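You operate a simulated robot arm through the tools that you are given. There is no shell and no other tool. Be economical: measure what you need, move in short steps, check, and stop when the job is done.

Carry out the task below with a simulated two-armed robot. There is one attempt and no reset: what you move stays moved.

TASK
Reject both leaking capsules on the belt, then run the rest through.
Fine: leakers end in the yellow crate under the reject slot, the rest in the crate under the chute; one press to start, one to stop.

The check looks at the end state, three seconds after you hand in, the way a careful person would. Anything else that was tipped, shoved, dropped, spilled or broken makes it a failure.

THE ROBOT
Two 7-joint arms with fingered hands on one trunk, on a carriage that runs on a rail from [0.014, 1.143] to [-0.009, -0.737] (x, y) and turns from -177 to 155 degrees about z. Base frame: it is fixed where the carriage stands at the start and does not move with it; the origin is on the floor, on the carriage's upright axis, x ahead of it, y to its left, z up; the surface under the hand at the start is at about z = 0.85. Readings come in m, degrees, newtons and seconds.
The left shoulder is at the start at [0.07, 0.188, 1.223], the right one opposite. With the tool pointing down near the work surface each hand reaches from about 0.1 to 0.82 m from the robot's upright axis, wherever it stands, measured 20 degrees to its own side. Places, roughly: belt dial [0.6, 0, 0.9]; blue capsule [1.25, 1, 0.5]; blue crate [1, 1, 0.25]; count dial [0.6, 0.1, 0.9]; empty capsule [1.25, 1, 0.5]; flat capsule [1.25, 1, 0.5]; green capsule [1, 1.25, 0.25]; green capsule (5x5x3 cm) [0.8, 0.2, 0.9]; green rail [0.8, 0.1, 0.9]; inside of the crate marked one [0.8, 1.1, 0.5]; inside of the reject crate [0.7, 0.5, 0.4]; pale capsule [1.25, 1, 0.5]; pink capsule [1.25, 1, 0.5]; reset button [0.6, -0.2, 0.9]; start button [0.6, -0.3, 0.9]; steel tray [1.25, 1, 0.5]. Payload 4 kg a hand.
Tool frame (each hand has its own): the origin (TCP) lies between the finger pads and is the grasp point; the fingertips stand 0.026 m ahead of it; z points along the fingers, y is the line along which they close. The gripper opens to 0.132 m. The gripper's body begins 0.073 m behind the TCP. The gripper is a hand of 4 fingers: y runs from the thumb to the fingers, the wrist lies at [0, 0, -0.224] in the tool frame, and closing takes about 1.5 s.
Orientation is that of the tool frame in the base frame, as a unit quaternion [w, x, y, z]. With the fingers straight down and closing along the base's y, the tool's x points along the base's -x, its y along +y and its z along -z.

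THE INTERFACE
- The arms move only by the tool drive_tool. It takes "left_deltas", "right_deltas" or both (then of equal length, played together; a hand with none holds still); each is a list of rows, each an object (a shift or turn left out is 0, a gripper value left out holds the last) with "travel": the shift along the base's x, y, z in m, a list of three; "delta_rot": the turn, a rotation vector about the base's x, y, z in degrees, a list of three; "fingers": the finger opening in m, from 0 to 0.132. In form: [{"travel": [tx, ty, tz], "delta_rot": [ax, ay, az], "fingers": fingers}, ...]. A call has 1 to 8 rows; each row shifts and turns the commanded pose from where the row before left it. Each row takes 0.2 s and may step no farther than 0.05 m and 8.6 degrees from the row before; otherwise, or with a gripper value out of range, the whole call is refused. A pose out of reach is approached as far as the arm can. The call stops where the force on the tool passes 40 N (or 10 N more than at its start, if that is more) or the arm is blocked; 0.2 s more then pass. The fingers move at their own pace (about 0.072 m/s each) and stop on an object; they squeeze with about 24 N. The grip force told is the motor's: it shows also when the fingers shut on nothing. Time passes only in rows, and 0.2 s behind the last, so rows that do not move let the fingers close. It gives the time, the measured TCP pose, the force on the tool (base axes), the opening and the grip force at its end, in the units of the frame above (readings bear some noise), with the torque about the TCP (base axes, N m) and any sound that the robot's microphone picked up, and new pictures: "pictures" is both (left out), scene, wrist or none (wrist: the cameras of the hands that moved).
- Cameras (640 x 400 px; columns grow to the right, rows downward): "scene" is now at [0.1373, 0.0107, 1.4547]; the picture's right is [0.12, -0.99, 0.00], its down [-0.55, -0.06, -0.83] and it looks along [0.83, 0.10, -0.55] (base axes); focal length 258 px, centre (320, 200). "left" rides on the left gripper at [-0.073, 0.006, -0.094] in its tool frame; the picture's right is [-0.08, -1.00, 0.00], its down [0.79, -0.06, -0.62] and it looks along [0.61, -0.05, 0.79] (tool axes); focal length 230 px, centre (320, 200). "right" rides on the right gripper at [0.073, 0.006, -0.094] in its tool frame; the picture's right is [-0.08, 1.00, 0.00], its down [-0.78, -0.06, -0.62] and it looks along [-0.61, -0.05, 0.79] (tool axes); focal length 230 px, centre (320, 200). There is no depth. A picture from a camera that has moved, and an enlarged one, comes with that camera's place and axes in the base frame and with its lens.
- lift_body(by): slides the trunk up (or, below 0, down) by that many m; the arms and the scene camera ride with it, the base frame stays. It gives what a move gives, with no picture.
- roll_base(legs): drives the robot by 1 to 6 legs, each [ahead, left, turn to the left] in m, m and degrees, along the robot's own axes; the way and the turn of a leg run together, so that a leg with both is an arc; at most 1.5 m and 180 degrees a leg. The arms and the cameras ride along, it lands a little off, and it stops where it bumps. It keeps to its track: a leg is cut to what the track allows. It gives what a move gives, and a new picture of the scene camera.
- grasp_type(shape, hand): the hand has 4 fingers and takes this shape, open, in about a second: jaw (thumb against the fingers, like two jaws); tri (thumb and two fingers); tip (a fingertip pinch); poke (one finger out to press); point (the index stretched); flat (the hand flat); cup (the hand cupped); fist (a fist). The gripper value then closes the fingers along that shape, each until it touches; the sizes above hold for jaw. It gives what a move gives, with no picture.
- pan_tilt(pan, tilt): turns the head with the scene camera to pan (to the left, within 86 degrees either way) and tilt (down, from -29 to 69), counted from straight ahead of the robot. It gives what a move gives, and a new picture of the scene camera.
- close_up(camera, box): a new picture of the part [left, top, right, bottom] of that camera's present view, enlarged. It takes no simulated time.
- close_job(): hands the job in; it is judged then, once.

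Go step by step. Nothing tells you exact positions but the pictures and the camera data: compare them with the known pose of the tool, close in by small moves and look again before you grip or let go. The budget is 120 turns and 260 pictures, counting those below and the enlarged ones. Unless the task says otherwise, let go and move clear before handing in.

The tools are called after "Request:" as name(argument=value, ...) on one line, values as JSON. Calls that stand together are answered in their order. drive_tool: Moves the arms, as the interface text tells. Its arguments: {"type":"object","properties":{"left_deltas":{"type":"array","items":{"type":"object","properties":{"travel":{"type":"array","items":{"type":"number"}},"delta_rot":{"type":"array","items":{"type":"number"}},"fingers":{"type":"number"}}}},"right_deltas":{"type":"array","items":{"type":"object","properties":{"travel":{"type":"array","items":{"type":"number"}},"delta_rot":{"type":"array","items":{"type":"number"}},"fingers":{"type":"number"}}}},"pictures":{"type":"string","enum":["both","scene","wrist","none"]}},"required":[]} The other tools are called the same way: lift_body (by) slides the trunk up or down; grasp_type (shape, hand) gives the hand a shape; roll_base (legs) drives the base; pan_tilt (pan, tilt) turns the head that bears the scene camera; close_up (camera, box) takes an enlarged picture of a part of a camera's view; close_job () hands the job in.

At the start:

```text
time: 0.0
left_tool_pos: [0.5803, 0.3322, 1.1353]
left_ee_rot: [0.0, -0.001, 1.0, 0.001]
left_ft_force: [0.3, -0.1, 0.4]
left_moment: [0.0, -0.03, 0.0]
left_grip_width: 0.1319
left_grasp_force: 0.1
left_shape: jaw
right_tool_pos: [0.6574, -0.1294, 1.2307]
right_ee_rot: [0.0, 0.0, 1.0, 0.0]
right_ft_force: [-0.5, -0.5, 0.7]
right_moment: [0.0, 0.02, -0.02]
right_grip_width: 0.1318
right_grasp_force: 0.2
right_shape: jaw
trunk travel left (down, up): [-0.7, 0.24]
robot x, y, heading: [-0.0, -0.0008, -0.0]
head pan, tilt: [6.7, 33.7]
```

scene: 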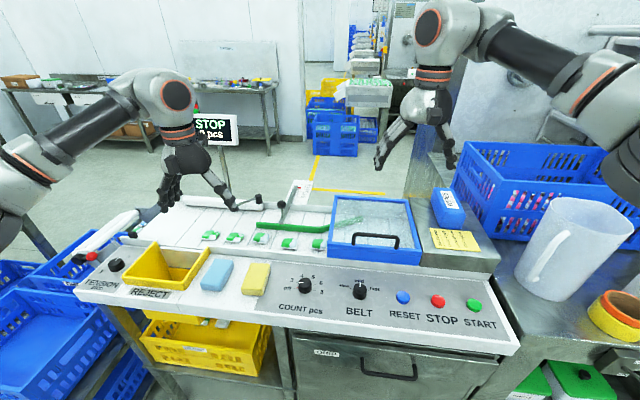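
right: 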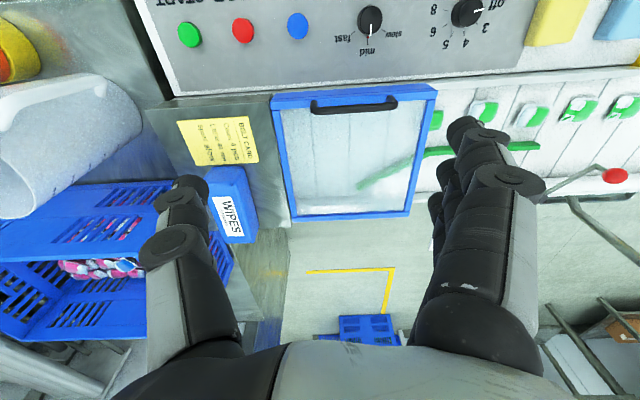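
left: 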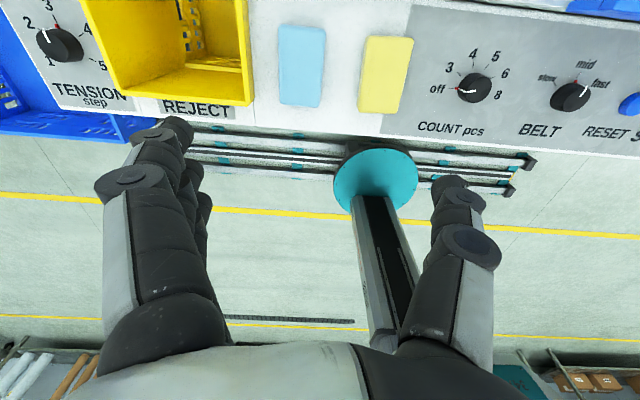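

I see a belt with green capsules, a reject slot, dials and buttons on the panel. I'll look closer at the belt, the signs and the panel first.

Request:
close_up(camera="scene", box=[180, 180, 340, 280])

Request:
close_up(camera="scene", box=[270, 180, 510, 330])

Request:
close_up(camera="right", box=[160, 100, 280, 180])

Request:
close_up(camera="scene", box=[60, 90, 260, 215])

```text
4.00 times, centred on (260, 230) of scene
camera zoom: at [0.1373, 0.0107, 1.4547], right [0.12, -0.99, 0.0], down [-0.55, -0.06, -0.83], along [0.83, 0.1, -0.55], focal length 1032 px, centre (560, 80)
```

zoom: 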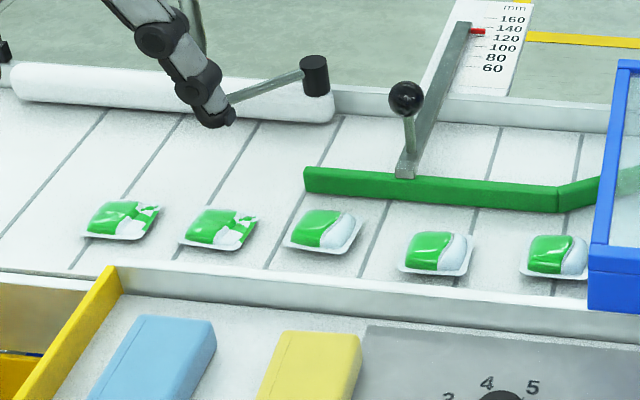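

```text
2.67 times, centred on (390, 255) of scene
camera zoom: at [0.1373, 0.0107, 1.4547], right [0.12, -0.99, 0.0], down [-0.55, -0.06, -0.83], along [0.83, 0.1, -0.55], focal length 688 px, centre (133, 53)
```

zoom: 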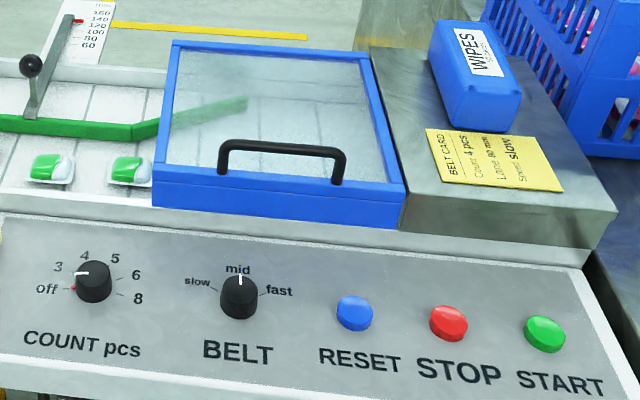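

```text
5.00 times, centred on (220, 140) of right
camera zoom: at [0.5842, -0.1242, 1.3234], right [0.08, 1.0, 0.0], down [0.78, -0.06, 0.62], along [0.61, -0.05, -0.79], focal length 1150 px, centre (820, 500)
```

zoom: 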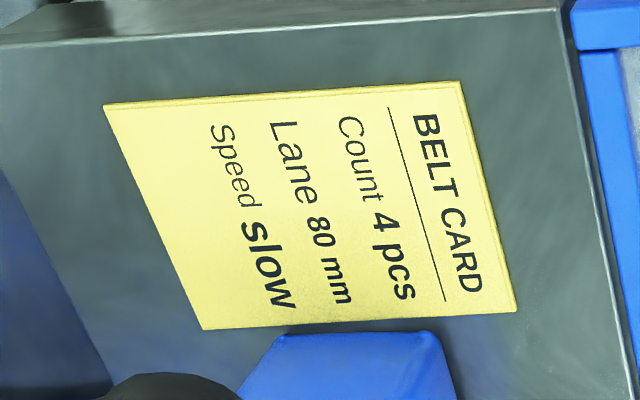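

```text
3.20 times, centred on (160, 152) of scene
camera zoom: at [0.1373, 0.0107, 1.4547], right [0.12, -0.99, 0.0], down [-0.55, -0.06, -0.83], along [0.83, 0.1, -0.55], focal length 826 px, centre (832, 352)
```

zoom: 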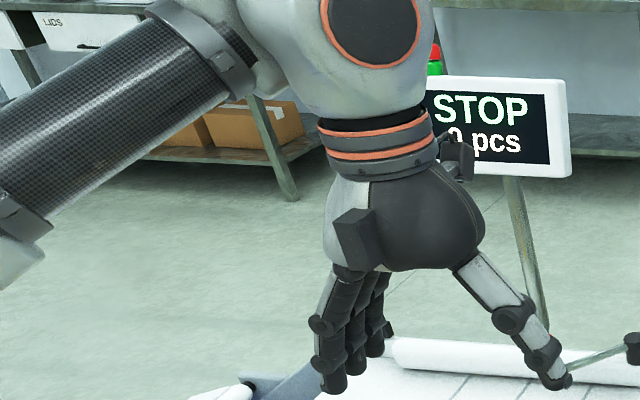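

The belt card asks for count 4, lane 80 mm, speed slow. Now I'll look at the left end (chute, crates) and move the left arm later.

Request:
pan_tilt(pan=50, tilt=42)

Request:
close_up(camera="left", box=[320, 0, 640, 200])

Request:
close_up(camera="right", box=[400, 60, 640, 210])

```text
time: 1.1
left_tool_pos: [0.5828, 0.3328, 1.1377]
left_ee_rot: [0.001, 0.0, 1.0, 0.0]
left_ft_force: [0.2, -0.2, -0.3]
left_moment: [-0.02, 0.01, 0.0]
left_grip_width: 0.1317
left_grasp_force: 0.1
left_shape: jaw
right_tool_pos: [0.6575, -0.1287, 1.23]
right_ee_rot: [-0.001, 0.0, 1.0, 0.0]
right_ft_force: [0.1, -0.2, 0.8]
right_moment: [-0.01, -0.02, 0.02]
right_grip_width: 0.1315
right_grasp_force: 0.1
right_shape: jaw
trunk travel left (down, up): [-0.7, 0.24]
robot x, y, heading: [0.0012, -0.0024, -0.0]
head pan, tilt: [50.0, 42.0]
camera scene: at [0.1029, 0.0644, 1.4422], right [0.77, -0.64, 0.0], down [-0.43, -0.51, -0.74], along [0.48, 0.57, -0.67], focal length 258 px, centre (320, 200)
```

scene: 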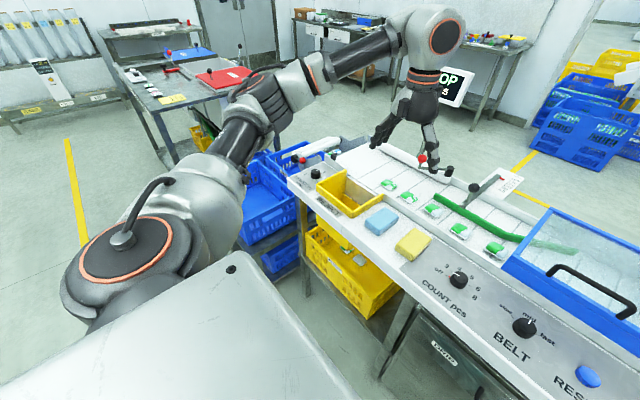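

```text
2.00 times, centred on (480, 100) of left
camera zoom: at [0.6559, 0.3379, 1.23], right [0.08, -1.0, 0.0], down [-0.79, -0.06, 0.62], along [-0.61, -0.05, -0.79], focal length 460 px, centre (0, 400)
```

zoom: 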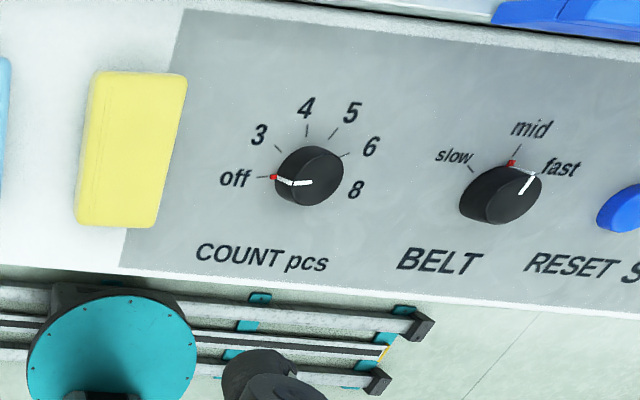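

```text
2.67 times, centred on (520, 135) of right
camera zoom: at [0.5843, -0.1242, 1.3234], right [0.08, 1.0, 0.0], down [0.78, -0.06, 0.62], along [0.61, -0.05, -0.79], focal length 614 px, centre (-213, 373)
```

zoom: 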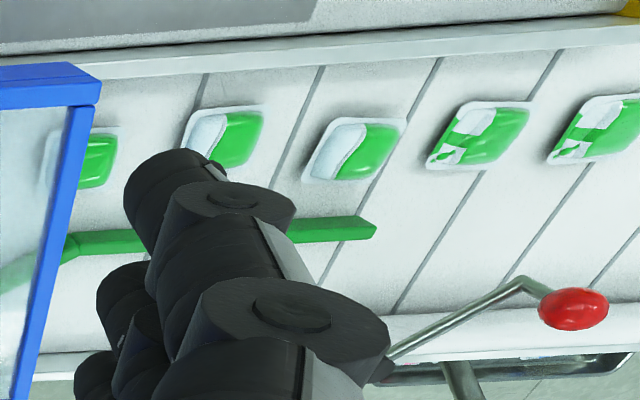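

I'll shift the left arm out of the way and bring the right hand's camera over the capsules.

Request:
drive_tool(left_deltas=[{"travel": [-0.01, 0.04, 0.01]}, {"travel": [-0.01, 0.04, 0.01]}, {"travel": [-0.01, 0.04, 0.01]}, {"travel": [-0.01, 0.04, 0.01]}, {"travel": [-0.01, 0.04, 0.01]}, {"travel": [-0.01, 0.04, 0.01]}, {"travel": [-0.01, 0.04, 0.01]}, {"travel": [-0.01, 0.04, 0.01]}], right_deltas=[{"travel": [-0.02, 0.045, 0]}, {"travel": [-0.02, 0.045, 0]}, {"travel": [-0.02, 0.045, 0]}, {"travel": [-0.02, 0.045, 0]}, {"travel": [-0.02, 0.045, 0]}, {"travel": [-0.02, 0.045, 0]}, {"travel": [-0.02, 0.045, 0]}, {"travel": [-0.02, 0.045, 0]}])

```text
time: 2.9
left_tool_pos: [0.4989, 0.6537, 1.2174]
left_ee_rot: [0.001, -0.001, 1.0, 0.0]
left_ft_force: [-0.1, 0.8, 0.4]
left_moment: [0.0, 0.0, -0.01]
left_grip_width: 0.1317
left_grasp_force: 0.1
left_shape: jaw
right_tool_pos: [0.5107, 0.1994, 1.2304]
right_ee_rot: [0.0, 0.0, 1.0, 0.0]
right_ft_force: [-0.1, 0.0, 0.5]
right_moment: [-0.01, 0.01, 0.0]
right_grip_width: 0.1316
right_grasp_force: 0.0
right_shape: jaw
right hand out of reach, approached as far as the arm can: row 8
trunk travel left (down, up): [-0.7, 0.24]
robot x, y, heading: [-0.0011, 0.0016, -0.0]
head pan, tilt: [50.0, 42.0]
camera scene: at [0.1027, 0.0644, 1.4422], right [0.77, -0.64, 0.0], down [-0.43, -0.51, -0.74], along [0.48, 0.57, -0.67], focal length 258 px, centre (320, 200)
camera right: at [0.4376, 0.2044, 1.3247], right [0.08, 1.0, 0.0], down [0.78, -0.06, 0.62], along [0.61, -0.05, -0.79], focal length 230 px, centre (320, 200)
camera left: at [0.5725, 0.6587, 1.3109], right [0.08, -1.0, 0.0], down [-0.79, -0.06, 0.62], along [-0.61, -0.05, -0.79], focal length 230 px, centre (320, 200)
```

scene: 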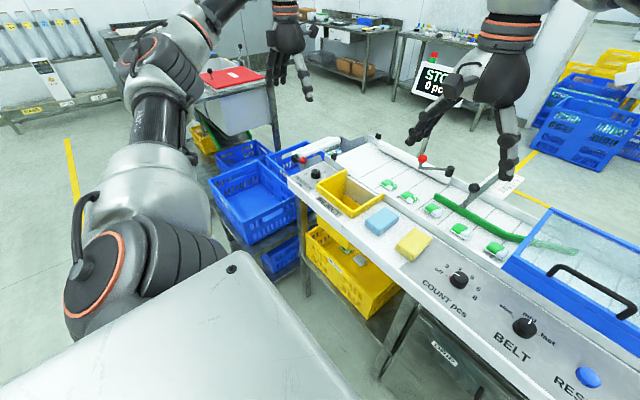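
right: 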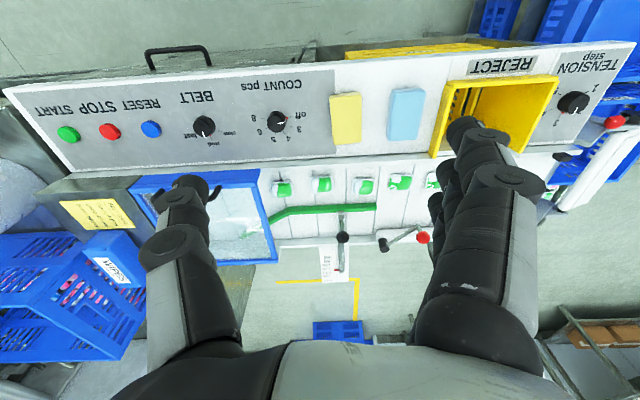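
left: 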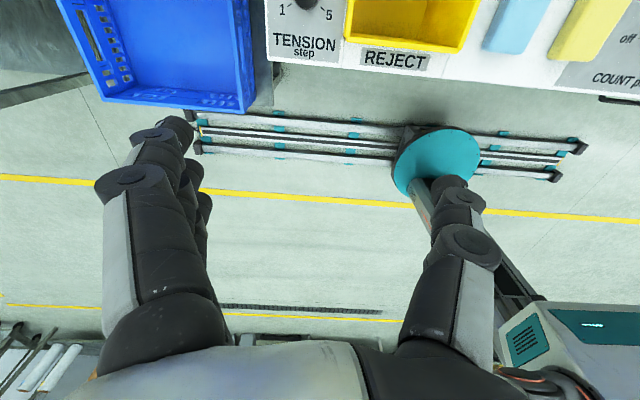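

Request:
close_up(camera="right", box=[260, 150, 420, 250])

Request:
close_up(camera="right", box=[370, 150, 450, 200])

Request:
close_up(camera="scene", box=[280, 130, 440, 230])

Request:
close_up(camera="scene", box=[400, 170, 560, 270])

```text
4.00 times, centred on (340, 200) of right
camera zoom: at [0.4376, 0.2044, 1.3247], right [0.08, 1.0, 0.0], down [0.78, -0.06, 0.62], along [0.61, -0.05, -0.79], focal length 920 px, centre (240, 200)
```

zoom: 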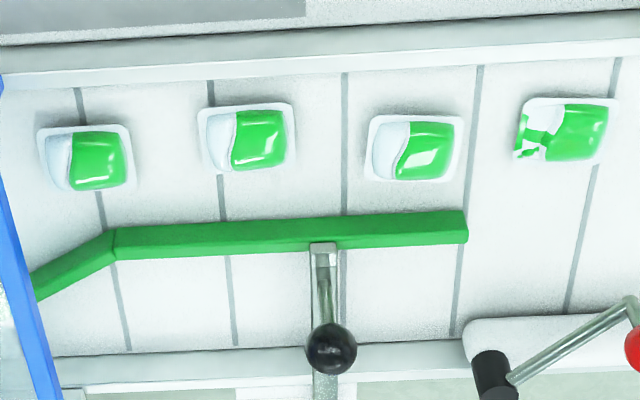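

```text
8.00 times, centred on (410, 175) of right
camera zoom: at [0.4376, 0.2044, 1.3247], right [0.08, 1.0, 0.0], down [0.78, -0.06, 0.62], along [0.61, -0.05, -0.79], focal length 1841 px, centre (-400, 400)
```

zoom: 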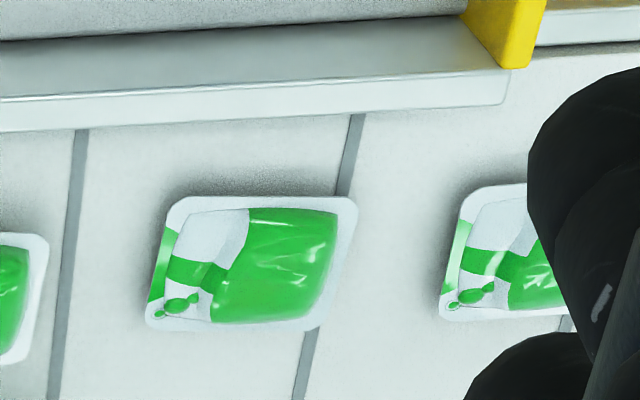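

```text
4.00 times, centred on (360, 180) of scene
camera zoom: at [0.1027, 0.0644, 1.4422], right [0.77, -0.64, 0.0], down [-0.43, -0.51, -0.74], along [0.48, 0.57, -0.67], focal length 1032 px, centre (160, 280)
```

zoom: 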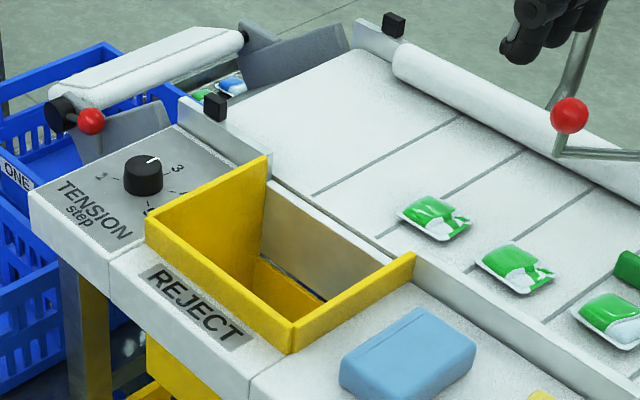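

```text
4.00 times, centred on (480, 220) of scene
camera zoom: at [0.1027, 0.0644, 1.4422], right [0.77, -0.64, 0.0], down [-0.43, -0.51, -0.74], along [0.48, 0.57, -0.67], focal length 1032 px, centre (-320, 120)
```

zoom: 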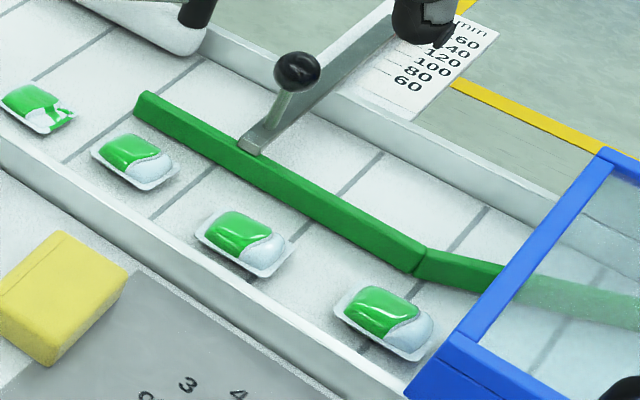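

The two left-hand capsules (y≈0.46 and 0.37) show green leaking over the white lid with a droplet; the three others are clean. I'll slide the carriage left to inspect the chute and crates.

Request:
roll_base(legs=[[0, 0.45, 0]])

```text
time: 5.6
left_tool_pos: [0.5089, 1.0952, 1.2174]
left_ee_rot: [0.0, 0.001, 1.0, 0.0]
left_ft_force: [0.6, -0.4, -0.4]
left_moment: [0.0, 0.03, 0.0]
left_grip_width: 0.1318
left_grasp_force: 0.0
left_shape: jaw
right_tool_pos: [0.5173, 0.6412, 1.2317]
right_ee_rot: [0.0, 0.002, 1.0, 0.001]
right_ft_force: [0.2, -0.6, 0.0]
right_moment: [0.02, 0.02, 0.03]
right_grip_width: 0.1319
right_grasp_force: 0.0
right_shape: jaw
trunk travel left (down, up): [-0.7, 0.24]
robot x, y, heading: [0.0066, 0.4447, -0.3]
head pan, tilt: [50.0, 42.0]
camera scene: at [0.1086, 0.5083, 1.4423], right [0.76, -0.65, 0.0], down [-0.43, -0.51, -0.74], along [0.48, 0.57, -0.67], focal length 258 px, centre (320, 200)
```

scene: 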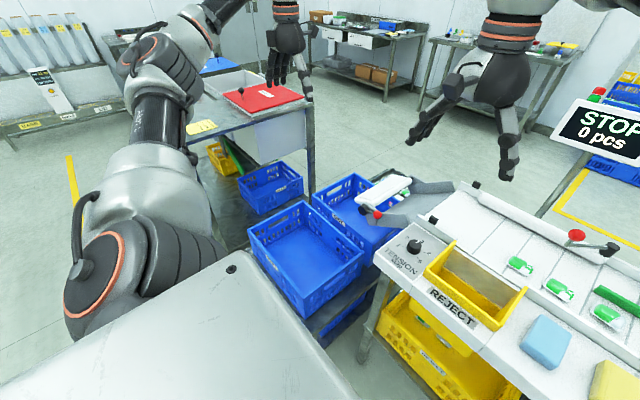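

Request:
pan_tilt(pan=30, tilt=40)

Request:
close_up(camera="scene", box=[160, 120, 400, 270])

Request:
close_up(camera="scene", box=[340, 130, 500, 230])

Request:
close_up(camera="right", box=[160, 100, 480, 300])

```text
time: 6.4
left_tool_pos: [0.5068, 1.0973, 1.2169]
left_ee_rot: [0.0, 0.002, 1.0, 0.0]
left_ft_force: [-0.1, -0.8, -0.9]
left_moment: [-0.01, 0.01, 0.01]
left_grip_width: 0.1321
left_grasp_force: 0.0
left_shape: jaw
right_tool_pos: [0.5178, 0.6431, 1.2312]
right_ee_rot: [0.0, 0.002, 1.0, 0.0]
right_ft_force: [-0.6, -0.4, 0.1]
right_moment: [0.0, -0.02, 0.01]
right_grip_width: 0.1318
right_grasp_force: 0.1
right_shape: jaw
trunk travel left (down, up): [-0.7, 0.24]
robot x, y, heading: [0.0042, 0.446, -0.1]
head pan, tilt: [30.0, 40.0]
camera scene: at [0.1285, 0.4883, 1.4451], right [0.5, -0.87, 0.0], down [-0.56, -0.32, -0.77], along [0.66, 0.38, -0.64], focal length 258 px, centre (320, 200)
```

scene: 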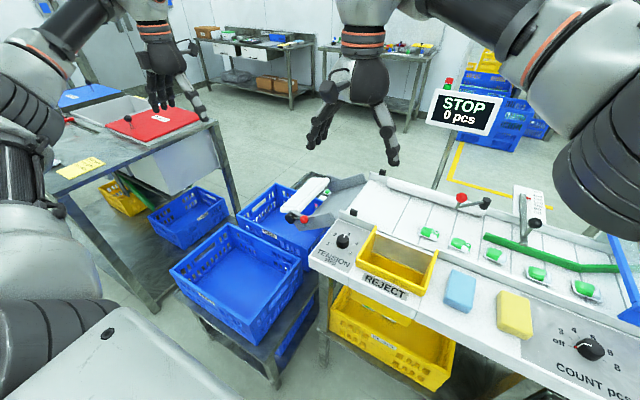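

```text
2.67 times, centred on (280, 195) of scene
camera zoom: at [0.1285, 0.4883, 1.4451], right [0.5, -0.87, 0.0], down [-0.56, -0.32, -0.77], along [0.66, 0.38, -0.64], focal length 688 px, centre (427, 213)
```

zoom: 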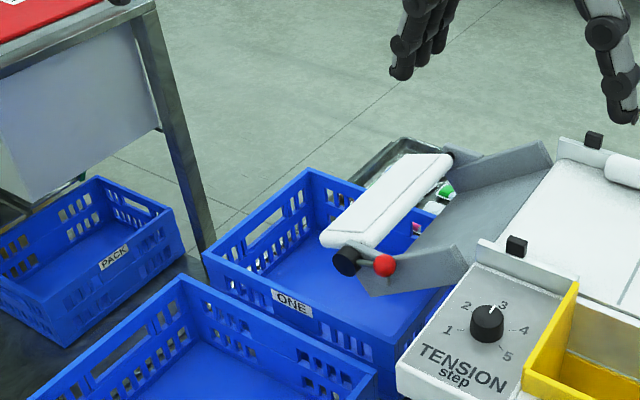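

```text
4.00 times, centred on (420, 180) of scene
camera zoom: at [0.1285, 0.4883, 1.4451], right [0.5, -0.87, 0.0], down [-0.56, -0.32, -0.77], along [0.66, 0.38, -0.64], focal length 1032 px, centre (-80, 280)
```

zoom: 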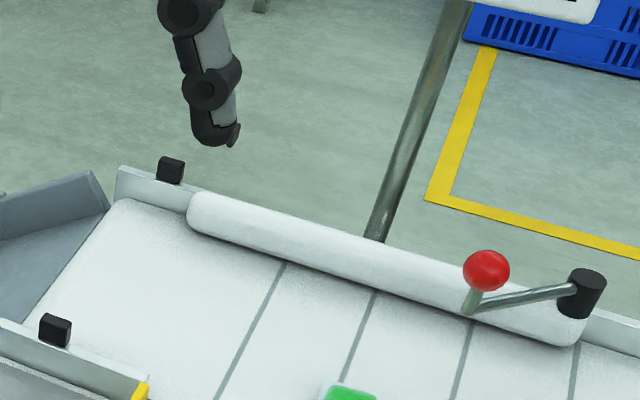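

```text
2.00 times, centred on (320, 200) of right
camera zoom: at [0.4444, 0.6482, 1.3246], right [0.08, 1.0, 0.0], down [0.78, -0.06, 0.62], along [0.61, -0.05, -0.79], focal length 460 px, centre (320, 200)
```

zoom: 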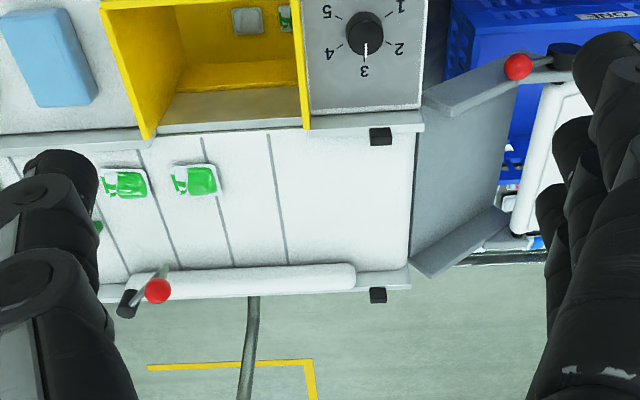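

Request:
roll_base(legs=[[0, 0.35, 0]])

Request:
close_up(camera="right", box=[200, 60, 440, 210])

Request:
close_up(camera="scene", box=[260, 120, 500, 270])

```text
time: 8.7
left_tool_pos: [0.5135, 1.4418, 1.217]
left_ee_rot: [0.001, 0.004, 1.0, 0.001]
left_ft_force: [0.2, -0.4, -0.5]
left_moment: [0.01, 0.0, -0.02]
left_grip_width: 0.1319
left_grasp_force: 0.1
left_shape: jaw
right_tool_pos: [0.5233, 0.9874, 1.2307]
right_ee_rot: [0.0, 0.003, 1.0, 0.001]
right_ft_force: [0.0, -0.3, -0.3]
right_moment: [0.03, -0.01, -0.01]
right_grip_width: 0.1319
right_grasp_force: 0.1
right_shape: jaw
trunk travel left (down, up): [-0.7, 0.24]
robot x, y, heading: [0.0125, 0.7935, -0.2]
head pan, tilt: [30.0, 40.0]
camera scene: at [0.1329, 0.8336, 1.4452], right [0.49, -0.87, 0.0], down [-0.56, -0.32, -0.77], along [0.67, 0.38, -0.64], focal length 258 px, centre (320, 200)
```

scene: 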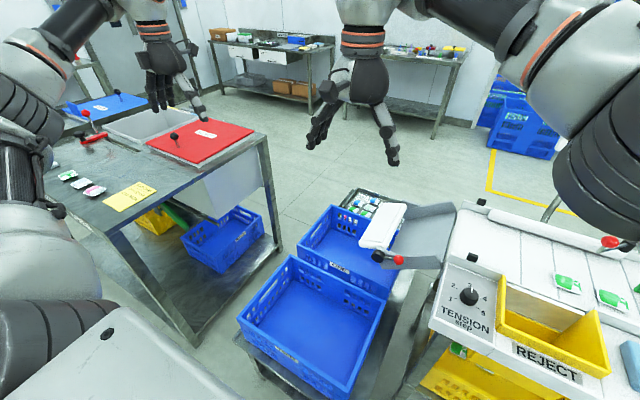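

```text
2.67 times, centred on (320, 135) of right
camera zoom: at [0.4494, 0.9928, 1.3251], right [0.08, 1.0, 0.0], down [0.78, -0.07, 0.62], along [0.61, -0.05, -0.79], focal length 614 px, centre (320, 373)
```

zoom: 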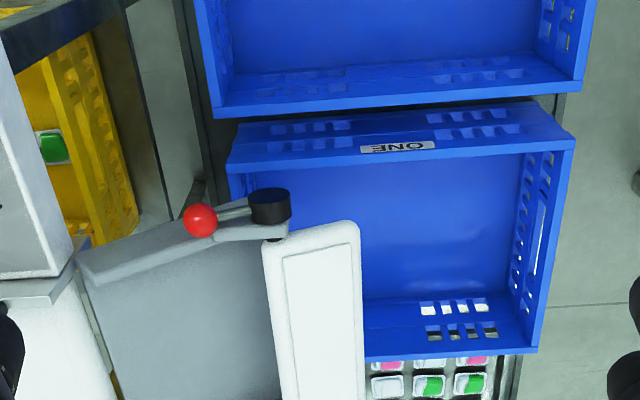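

```text
2.67 times, centred on (380, 195) of scene
camera zoom: at [0.1329, 0.8336, 1.4452], right [0.49, -0.87, 0.0], down [-0.56, -0.32, -0.77], along [0.67, 0.38, -0.64], focal length 688 px, centre (160, 213)
```

zoom: 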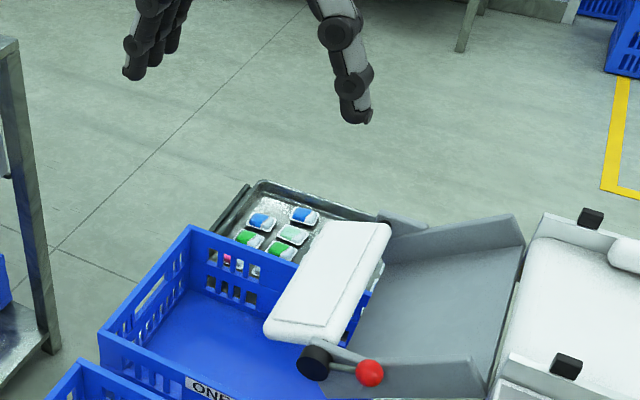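

The chute flap is sloping down into crate ONE, so that's set. Now I'll return to the belt with the base near y≈0.3 and move the right arm aside to the right.

Request:
roll_base(legs=[[0, -0.5, 0]])

Request:
drive_tool(right_deltas=[{"travel": [0, -0.05, 0]}, {"travel": [0, -0.05, 0]}, {"travel": [0, -0.05, 0]}, {"travel": [0, -0.05, 0]}, {"travel": [0, -0.05, 0]}, {"travel": [0, -0.05, 0]}, {"travel": [0, -0.05, 0]}, {"travel": [0, -0.05, 0]}], pictures="wrist")

Request:
pan_tilt(pan=15, tilt=45)

```text
time: 11.6
left_tool_pos: [0.5154, 0.9428, 1.2158]
left_ee_rot: [0.0, 0.011, 1.0, 0.0]
left_ft_force: [0.2, 0.2, 0.6]
left_moment: [-0.04, 0.0, 0.0]
left_grip_width: 0.1319
left_grasp_force: 0.1
left_shape: jaw
right_tool_pos: [0.5186, 0.4897, 1.2315]
right_ee_rot: [0.0, 0.011, 1.0, 0.001]
right_ft_force: [-0.6, 1.3, 0.1]
right_moment: [0.0, 0.0, 0.0]
right_grip_width: 0.1321
right_grasp_force: 0.1
right_shape: jaw
trunk travel left (down, up): [-0.7, 0.24]
robot x, y, heading: [0.0017, 0.301, -1.1]
head pan, tilt: [30.0, 40.0]
camera scene: at [0.1274, 0.3414, 1.4451], right [0.48, -0.88, 0.0], down [-0.56, -0.31, -0.77], along [0.67, 0.37, -0.64], focal length 258 px, centre (320, 200)
```

scene: 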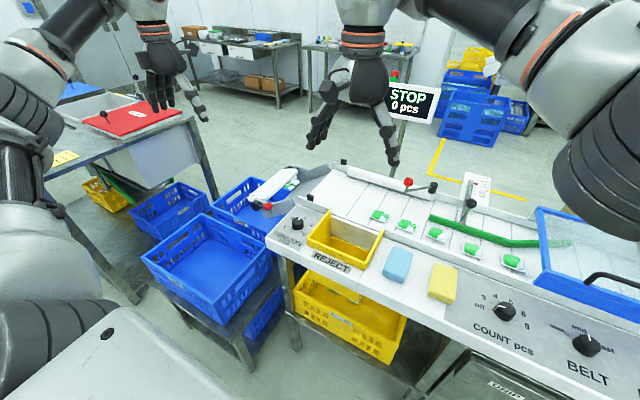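

```text
time: 13.4
left_tool_pos: [0.5152, 0.939, 1.2186]
left_ee_rot: [0.0, 0.011, 1.0, 0.001]
left_ft_force: [0.3, -0.1, 0.2]
left_moment: [0.0, 0.0, -0.02]
left_grip_width: 0.132
left_grasp_force: 0.2
left_shape: jaw
right_tool_pos: [0.518, 0.0845, 1.233]
right_ee_rot: [-0.001, 0.01, 1.0, 0.001]
right_ft_force: [-0.2, -0.9, -0.2]
right_moment: [0.03, 0.02, 0.0]
right_grip_width: 0.1319
right_grasp_force: 0.0
right_shape: jaw
trunk travel left (down, up): [-0.7, 0.24]
robot x, y, heading: [0.0034, 0.3017, -1.4]
head pan, tilt: [30.0, 40.0]
camera right: at [0.4459, 0.0904, 1.3269], right [0.1, 1.0, 0.0], down [0.78, -0.08, 0.62], along [0.61, -0.06, -0.79], focal length 230 px, centre (320, 200)
```

right: 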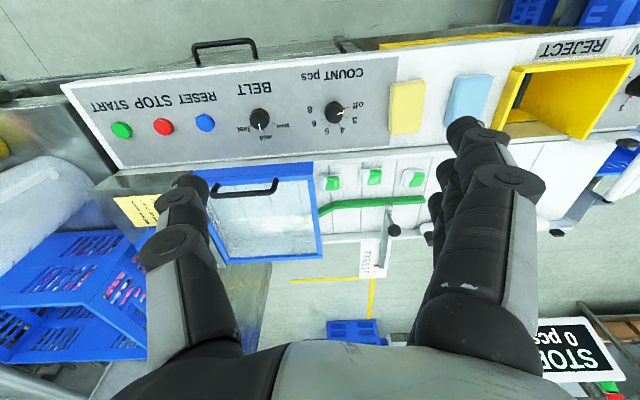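

```text
time: 14.2
left_tool_pos: [0.5174, 0.9427, 1.2165]
left_ee_rot: [0.0, 0.011, 1.0, 0.001]
left_ft_force: [0.1, 0.3, 0.4]
left_moment: [0.01, -0.03, -0.05]
left_grip_width: 0.132
left_grasp_force: 0.0
left_shape: jaw
right_tool_pos: [0.5202, 0.0879, 1.2333]
right_ee_rot: [0.0, 0.01, 1.0, 0.0]
right_ft_force: [0.7, 0.6, -0.1]
right_moment: [-0.02, -0.01, -0.01]
right_grip_width: 0.1322
right_grasp_force: 0.0
right_shape: jaw
trunk travel left (down, up): [-0.7, 0.24]
robot x, y, heading: [0.0039, 0.2983, -1.4]
head pan, tilt: [15.0, 45.0]
camera scene: at [0.132, 0.3194, 1.4378], right [0.24, -0.97, 0.0], down [-0.69, -0.17, -0.71], along [0.69, 0.17, -0.71], focal length 258 px, centre (320, 200)
```

scene: 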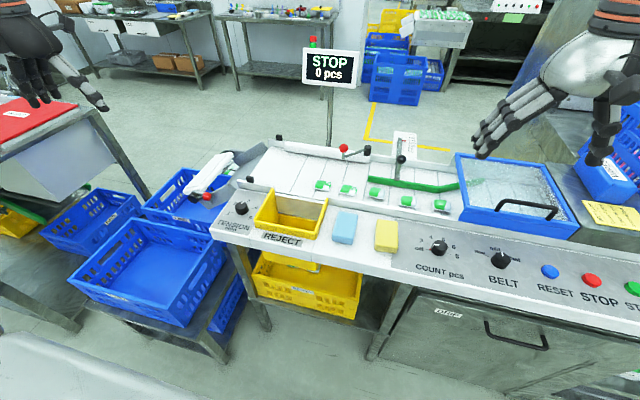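

Good clear view. I'll zoom in for measurements of capsules, hood and dials.

Request:
close_up(camera="scene", box=[240, 150, 400, 250])

Request:
close_up(camera="scene", box=[380, 130, 620, 280])

Request:
close_up(camera="right", box=[190, 60, 430, 210])

Request:
close_up(camera="right", box=[230, 90, 358, 170])

```text
4.00 times, centred on (320, 200) of scene
camera zoom: at [0.132, 0.3194, 1.4378], right [0.24, -0.97, 0.0], down [-0.69, -0.17, -0.71], along [0.69, 0.17, -0.71], focal length 1032 px, centre (320, 200)
```

zoom: 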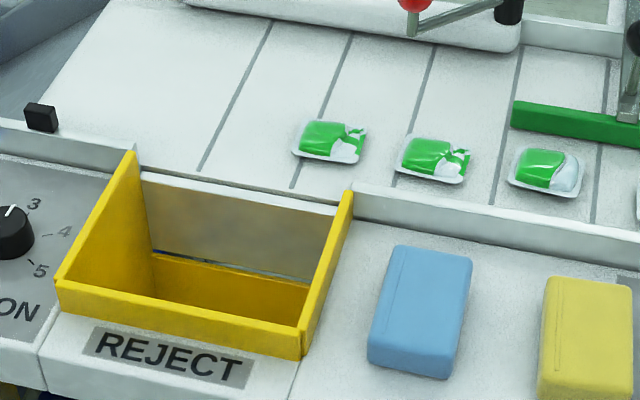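

```text
2.67 times, centred on (500, 205) of scene
camera zoom: at [0.132, 0.3194, 1.4378], right [0.24, -0.97, 0.0], down [-0.69, -0.17, -0.71], along [0.69, 0.17, -0.71], focal length 688 px, centre (-160, 187)
```

zoom: 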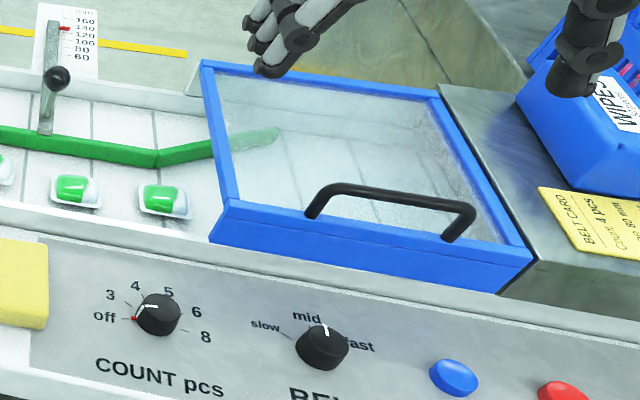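

```text
2.67 times, centred on (310, 135) of right
camera zoom: at [0.4467, 0.094, 1.3271], right [0.1, 1.0, 0.0], down [0.78, -0.08, 0.62], along [0.61, -0.06, -0.79], focal length 614 px, centre (347, 373)
```

zoom: 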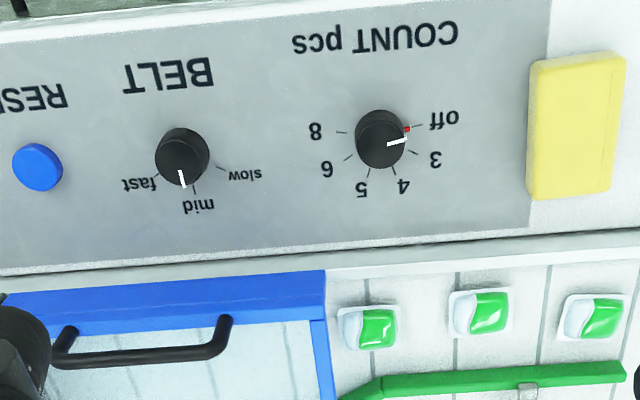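

```text
5.00 times, centred on (294, 130) of right
camera zoom: at [0.4467, 0.094, 1.3271], right [0.1, 1.0, 0.0], down [0.78, -0.08, 0.62], along [0.61, -0.06, -0.79], focal length 1150 px, centre (450, 550)
```

zoom: 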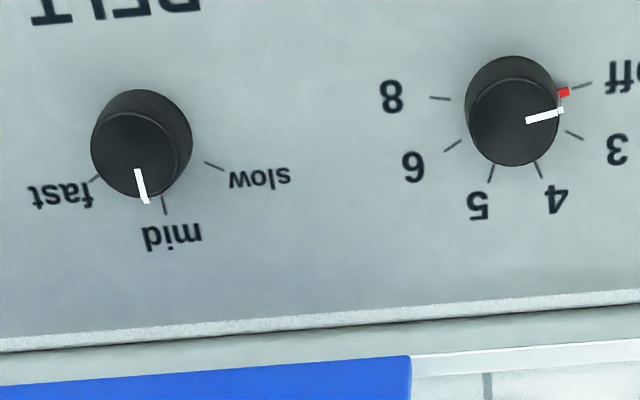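

The counts: two leakers at about (0.758, 0.464) and (0.754, 0.378), belt z≈0.855; slot rim spans x 0.54–0.66, y 0.43–0.60. The task doesn't ask for setting changes, so I leave the dials and rail. I move the left hand above the first leaker.

Request:
drive_tool(left_deltas=[{"travel": [0.02, -0.045, 0], "fingers": 0.08}, {"travel": [0.02, -0.045, 0]}, {"travel": [0.02, -0.045, 0]}, {"travel": [0.02, -0.045, 0]}, {"travel": [0.02, -0.045, 0]}, {"travel": [0.02, -0.045, 0]}, {"travel": [0.02, -0.045, 0]}, {"travel": [0.02, -0.045, 0]}], pictures="none")

Request:
drive_tool(left_deltas=[{"travel": [0.02, -0.04, 0]}, {"travel": [0.02, -0.04, 0]}, {"travel": [0.02, -0.038, -0.02]}, {"travel": [0.02, 0, -0.04]}, {"travel": [0, 0, -0.04]}, {"travel": [0, 0, -0.04]}, {"travel": [0, 0, -0.03]}], pictures="both")

```text
time: 16.0
left_tool_pos: [0.6778, 0.5802, 1.2133]
left_ee_rot: [0.0, 0.011, 1.0, 0.001]
left_ft_force: [0.5, 1.0, -0.9]
left_moment: [0.04, 0.01, -0.03]
left_grip_width: 0.0804
left_grasp_force: 0.1
left_shape: jaw
right_tool_pos: [0.5202, 0.0843, 1.2321]
right_ee_rot: [-0.001, 0.01, 1.0, 0.001]
right_ft_force: [0.0, -0.8, -0.1]
right_moment: [0.01, 0.02, 0.01]
right_grip_width: 0.1318
right_grasp_force: 0.1
right_shape: jaw
trunk travel left (down, up): [-0.7, 0.24]
robot x, y, heading: [0.005, 0.2993, -1.2]
head pan, tilt: [15.0, 45.0]
```

```text
time: 17.6
left_tool_pos: [0.7571, 0.462, 1.0449]
left_ee_rot: [0.0, 0.01, 1.0, 0.0]
left_ft_force: [0.8, 0.6, -0.5]
left_moment: [0.03, 0.02, 0.03]
left_grip_width: 0.0806
left_grasp_force: 0.2
left_shape: jaw
right_tool_pos: [0.5198, 0.0873, 1.2329]
right_ee_rot: [0.0, 0.01, 1.0, 0.0]
right_ft_force: [-0.3, -0.6, -1.1]
right_moment: [0.02, 0.0, 0.01]
right_grip_width: 0.1318
right_grasp_force: 0.1
right_shape: jaw
trunk travel left (down, up): [-0.7, 0.24]
robot x, y, heading: [0.0033, 0.3009, -1.1]
head pan, tilt: [15.0, 45.0]
camera scene: at [0.1328, 0.3185, 1.4378], right [0.24, -0.97, 0.0], down [-0.69, -0.17, -0.71], along [0.69, 0.17, -0.71], focal length 258 px, centre (320, 200)
camera left: at [0.8317, 0.466, 1.1382], right [0.06, -1.0, 0.0], down [-0.79, -0.04, 0.62], along [-0.62, -0.03, -0.79], focal length 230 px, centre (320, 200)
```

scene: 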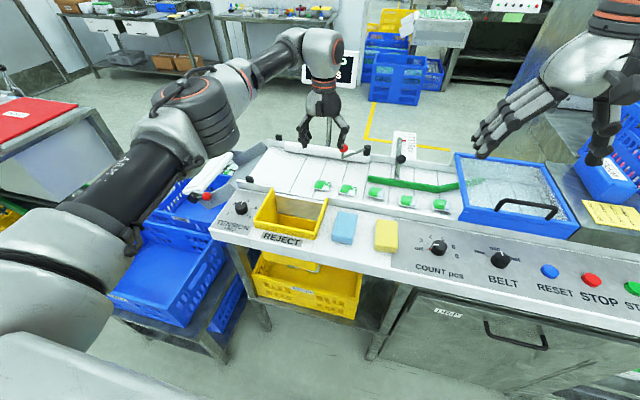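
left: 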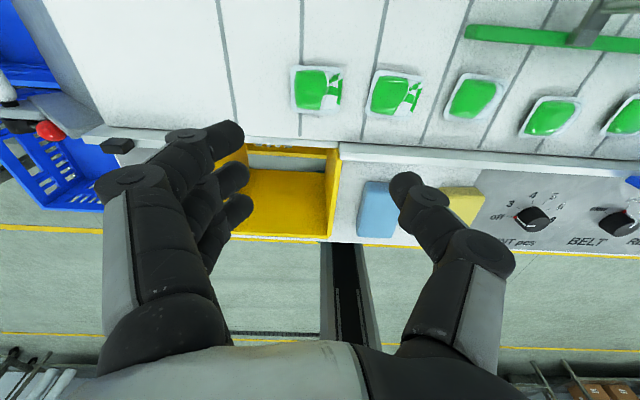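

Request:
drive_tool(left_deltas=[{"travel": [0.011, 0.004, -0.04]}, {"travel": [0, 0, -0.04]}, {"travel": [0, 0, -0.02]}, {}], pictures="both")

Request:
close_up(camera="scene", box=[270, 110, 398, 190])

```text
time: 18.6
left_tool_pos: [0.7699, 0.4683, 0.9447]
left_ee_rot: [0.001, 0.01, 1.0, 0.0]
left_ft_force: [0.0, 0.2, -0.2]
left_moment: [-0.02, 0.0, 0.03]
left_grip_width: 0.0804
left_grasp_force: 0.1
left_shape: jaw
right_tool_pos: [0.5203, 0.0869, 1.2337]
right_ee_rot: [0.0, 0.011, 1.0, 0.0]
right_ft_force: [-0.8, 0.3, 0.3]
right_moment: [0.0, 0.0, -0.03]
right_grip_width: 0.1319
right_grasp_force: 0.1
right_shape: jaw
trunk travel left (down, up): [-0.7, 0.24]
robot x, y, heading: [0.0035, 0.3039, -1.2]
head pan, tilt: [15.0, 45.0]
camera scene: at [0.1321, 0.3187, 1.4378], right [0.24, -0.97, 0.0], down [-0.69, -0.17, -0.71], along [0.69, 0.17, -0.71], focal length 258 px, centre (320, 200)
camera left: at [0.843, 0.4717, 1.0394], right [0.06, -1.0, 0.0], down [-0.79, -0.04, 0.62], along [-0.61, -0.03, -0.79], focal length 230 px, centre (320, 200)
```

scene: 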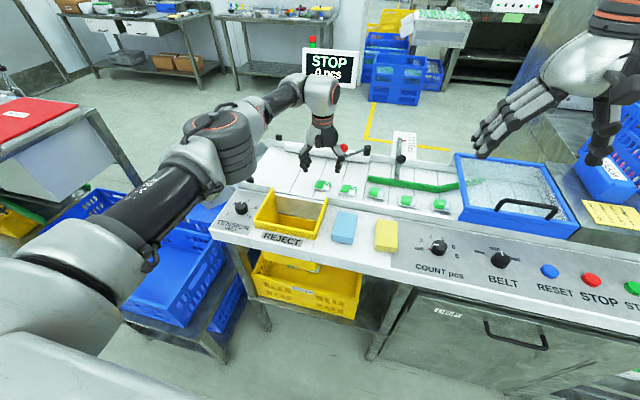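
left: 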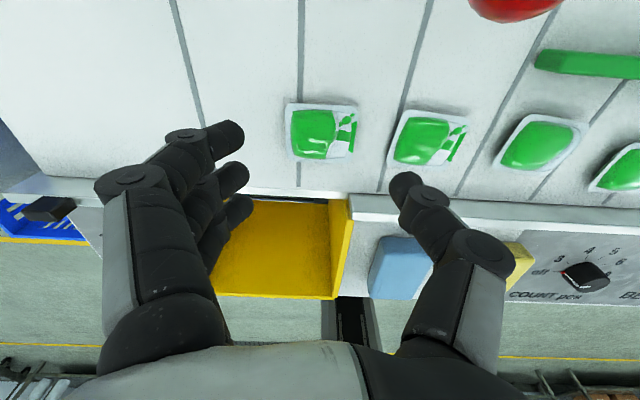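

```text
5.00 times, centred on (334, 150) of scene
camera zoom: at [0.1321, 0.3187, 1.4378], right [0.24, -0.97, 0.0], down [-0.69, -0.17, -0.71], along [0.69, 0.17, -0.71], focal length 1290 px, centre (250, 450)
```

zoom: 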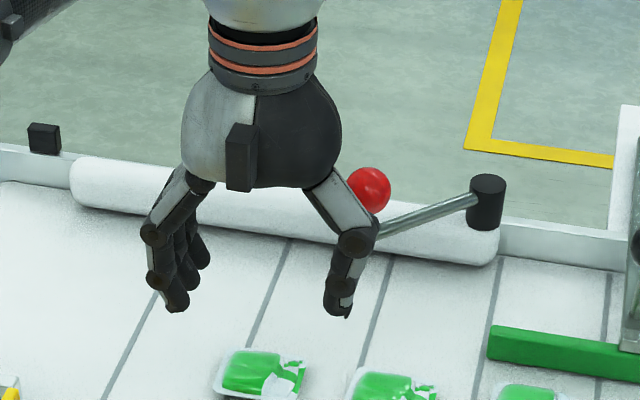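

Request:
drive_tool(left_deltas=[{"travel": [0.003, 0, -0.02], "fingers": 0.072}, {"travel": [0, 0, -0.02]}, {}], pictures="wrist")

Request:
close_up(camera="scene", box=[270, 120, 398, 200])

```text
time: 19.4
left_tool_pos: [0.7719, 0.4692, 0.907]
left_ee_rot: [0.001, 0.01, 1.0, 0.001]
left_ft_force: [-0.2, 0.8, 0.0]
left_moment: [-0.01, -0.01, 0.0]
left_grip_width: 0.0725
left_grasp_force: 0.0
left_shape: jaw
right_tool_pos: [0.5201, 0.0877, 1.2343]
right_ee_rot: [0.0, 0.01, 1.0, 0.0]
right_ft_force: [0.1, -0.3, -0.4]
right_moment: [0.03, 0.02, -0.03]
right_grip_width: 0.132
right_grasp_force: 0.1
right_shape: jaw
trunk travel left (down, up): [-0.7, 0.24]
robot x, y, heading: [0.0074, 0.2994, -1.4]
head pan, tilt: [15.0, 45.0]
camera left: at [0.8445, 0.473, 1.0009], right [0.06, -1.0, 0.0], down [-0.79, -0.04, 0.62], along [-0.61, -0.03, -0.79], focal length 230 px, centre (320, 200)
```

left: 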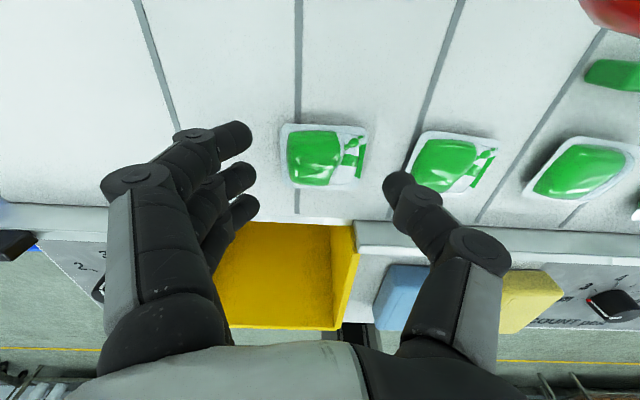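

```text
5.00 times, centred on (334, 160) of scene
camera zoom: at [0.1314, 0.319, 1.4379], right [0.24, -0.97, 0.0], down [-0.69, -0.17, -0.71], along [0.69, 0.17, -0.71], focal length 1290 px, centre (250, 400)
```

zoom: 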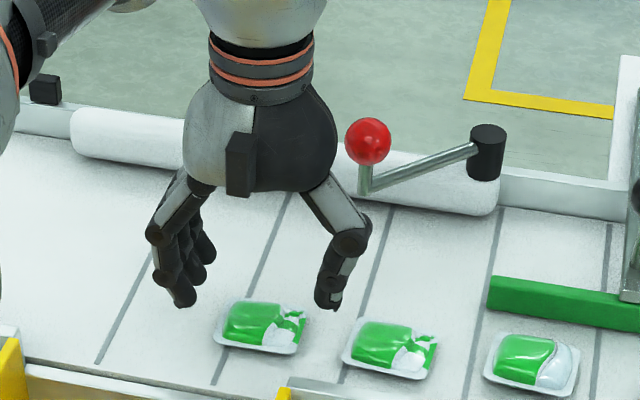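

Request:
drive_tool(left_deltas=[{"travel": [-0.001, 0, -0.02]}, {"travel": [0, 0, -0.01]}, {}], pictures="wrist")

Request:
close_up(camera="scene", box=[270, 120, 398, 200])

```text
time: 20.2
left_tool_pos: [0.7692, 0.4675, 0.8776]
left_ee_rot: [0.002, 0.011, 1.0, 0.0]
left_ft_force: [0.4, -1.3, 0.0]
left_moment: [-0.01, -0.02, -0.03]
left_grip_width: 0.0727
left_grasp_force: 0.0
left_shape: jaw
right_tool_pos: [0.5188, 0.088, 1.2343]
right_ee_rot: [0.001, 0.011, 1.0, -0.001]
right_ft_force: [-0.6, 0.4, 0.7]
right_moment: [0.0, 0.01, 0.0]
right_grip_width: 0.1319
right_grasp_force: 0.1
right_shape: jaw
trunk travel left (down, up): [-0.7, 0.24]
robot x, y, heading: [0.0046, 0.2979, -1.4]
head pan, tilt: [15.0, 45.0]
camera left: at [0.8426, 0.4722, 0.972], right [0.06, -1.0, 0.0], down [-0.79, -0.05, 0.61], along [-0.61, -0.03, -0.79], focal length 230 px, centre (320, 200)
```

left: 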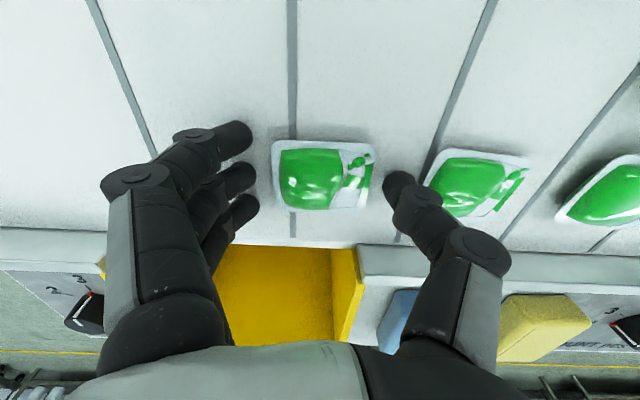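

```text
5.00 times, centred on (334, 160) of scene
camera zoom: at [0.1318, 0.3189, 1.4379], right [0.24, -0.97, 0.0], down [-0.69, -0.17, -0.71], along [0.69, 0.17, -0.71], focal length 1290 px, centre (250, 400)
```

zoom: 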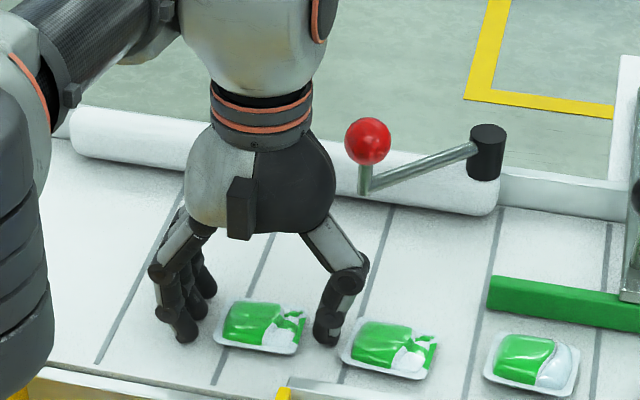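

Fingers straddle leaker 1 without touching its neighbour. I'll lower a few mm and close.

Request:
drive_tool(left_deltas=[{"travel": [0.001, 0, -0.005]}, {"fingers": 0.03}, {}, {}, {}, {}, {}], pictures="wrist")

Request:
close_up(camera="scene", box=[270, 120, 398, 200])

```text
time: 21.8
left_tool_pos: [0.7664, 0.4696, 0.8773]
left_ee_rot: [0.004, 0.01, 1.0, 0.0]
left_ft_force: [9.4, 13.5, 31.8]
left_moment: [1.43, -0.08, -0.37]
left_grip_width: 0.0429
left_grasp_force: 23.9
left_shape: jaw
left hand out of reach, approached as far as the arm can: row 1
right_tool_pos: [0.5175, 0.0878, 1.235]
right_ee_rot: [0.002, 0.011, 1.0, -0.001]
right_ft_force: [0.5, 0.1, 0.7]
right_moment: [-0.03, -0.01, 0.0]
right_grip_width: 0.1319
right_grasp_force: 0.0
right_shape: jaw
trunk travel left (down, up): [-0.7, 0.24]
robot x, y, heading: [0.0069, 0.2979, -1.6]
head pan, tilt: [15.0, 45.0]
camera left: at [0.8398, 0.4731, 0.9708], right [0.06, -1.0, 0.0], down [-0.79, -0.04, 0.61], along [-0.61, -0.04, -0.79], focal length 230 px, centre (320, 200)
```

left: 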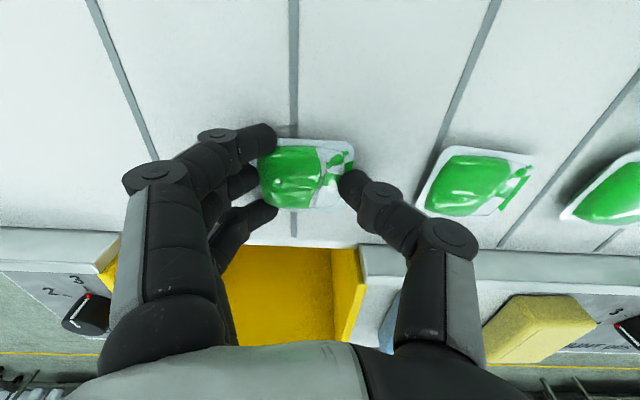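

```text
5.00 times, centred on (334, 160) of scene
camera zoom: at [0.128, 0.3196, 1.4383], right [0.24, -0.97, 0.0], down [-0.68, -0.17, -0.71], along [0.69, 0.17, -0.71], focal length 1290 px, centre (250, 400)
```

zoom: 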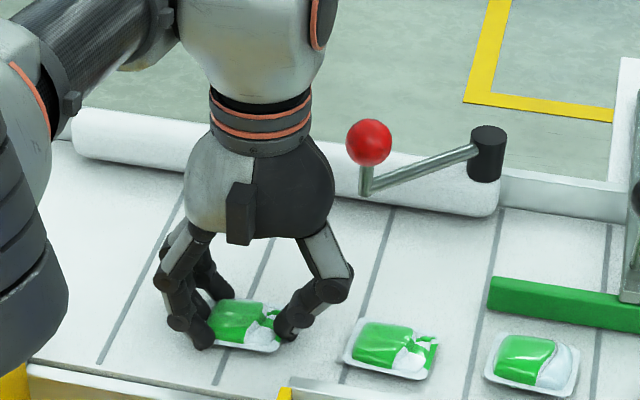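

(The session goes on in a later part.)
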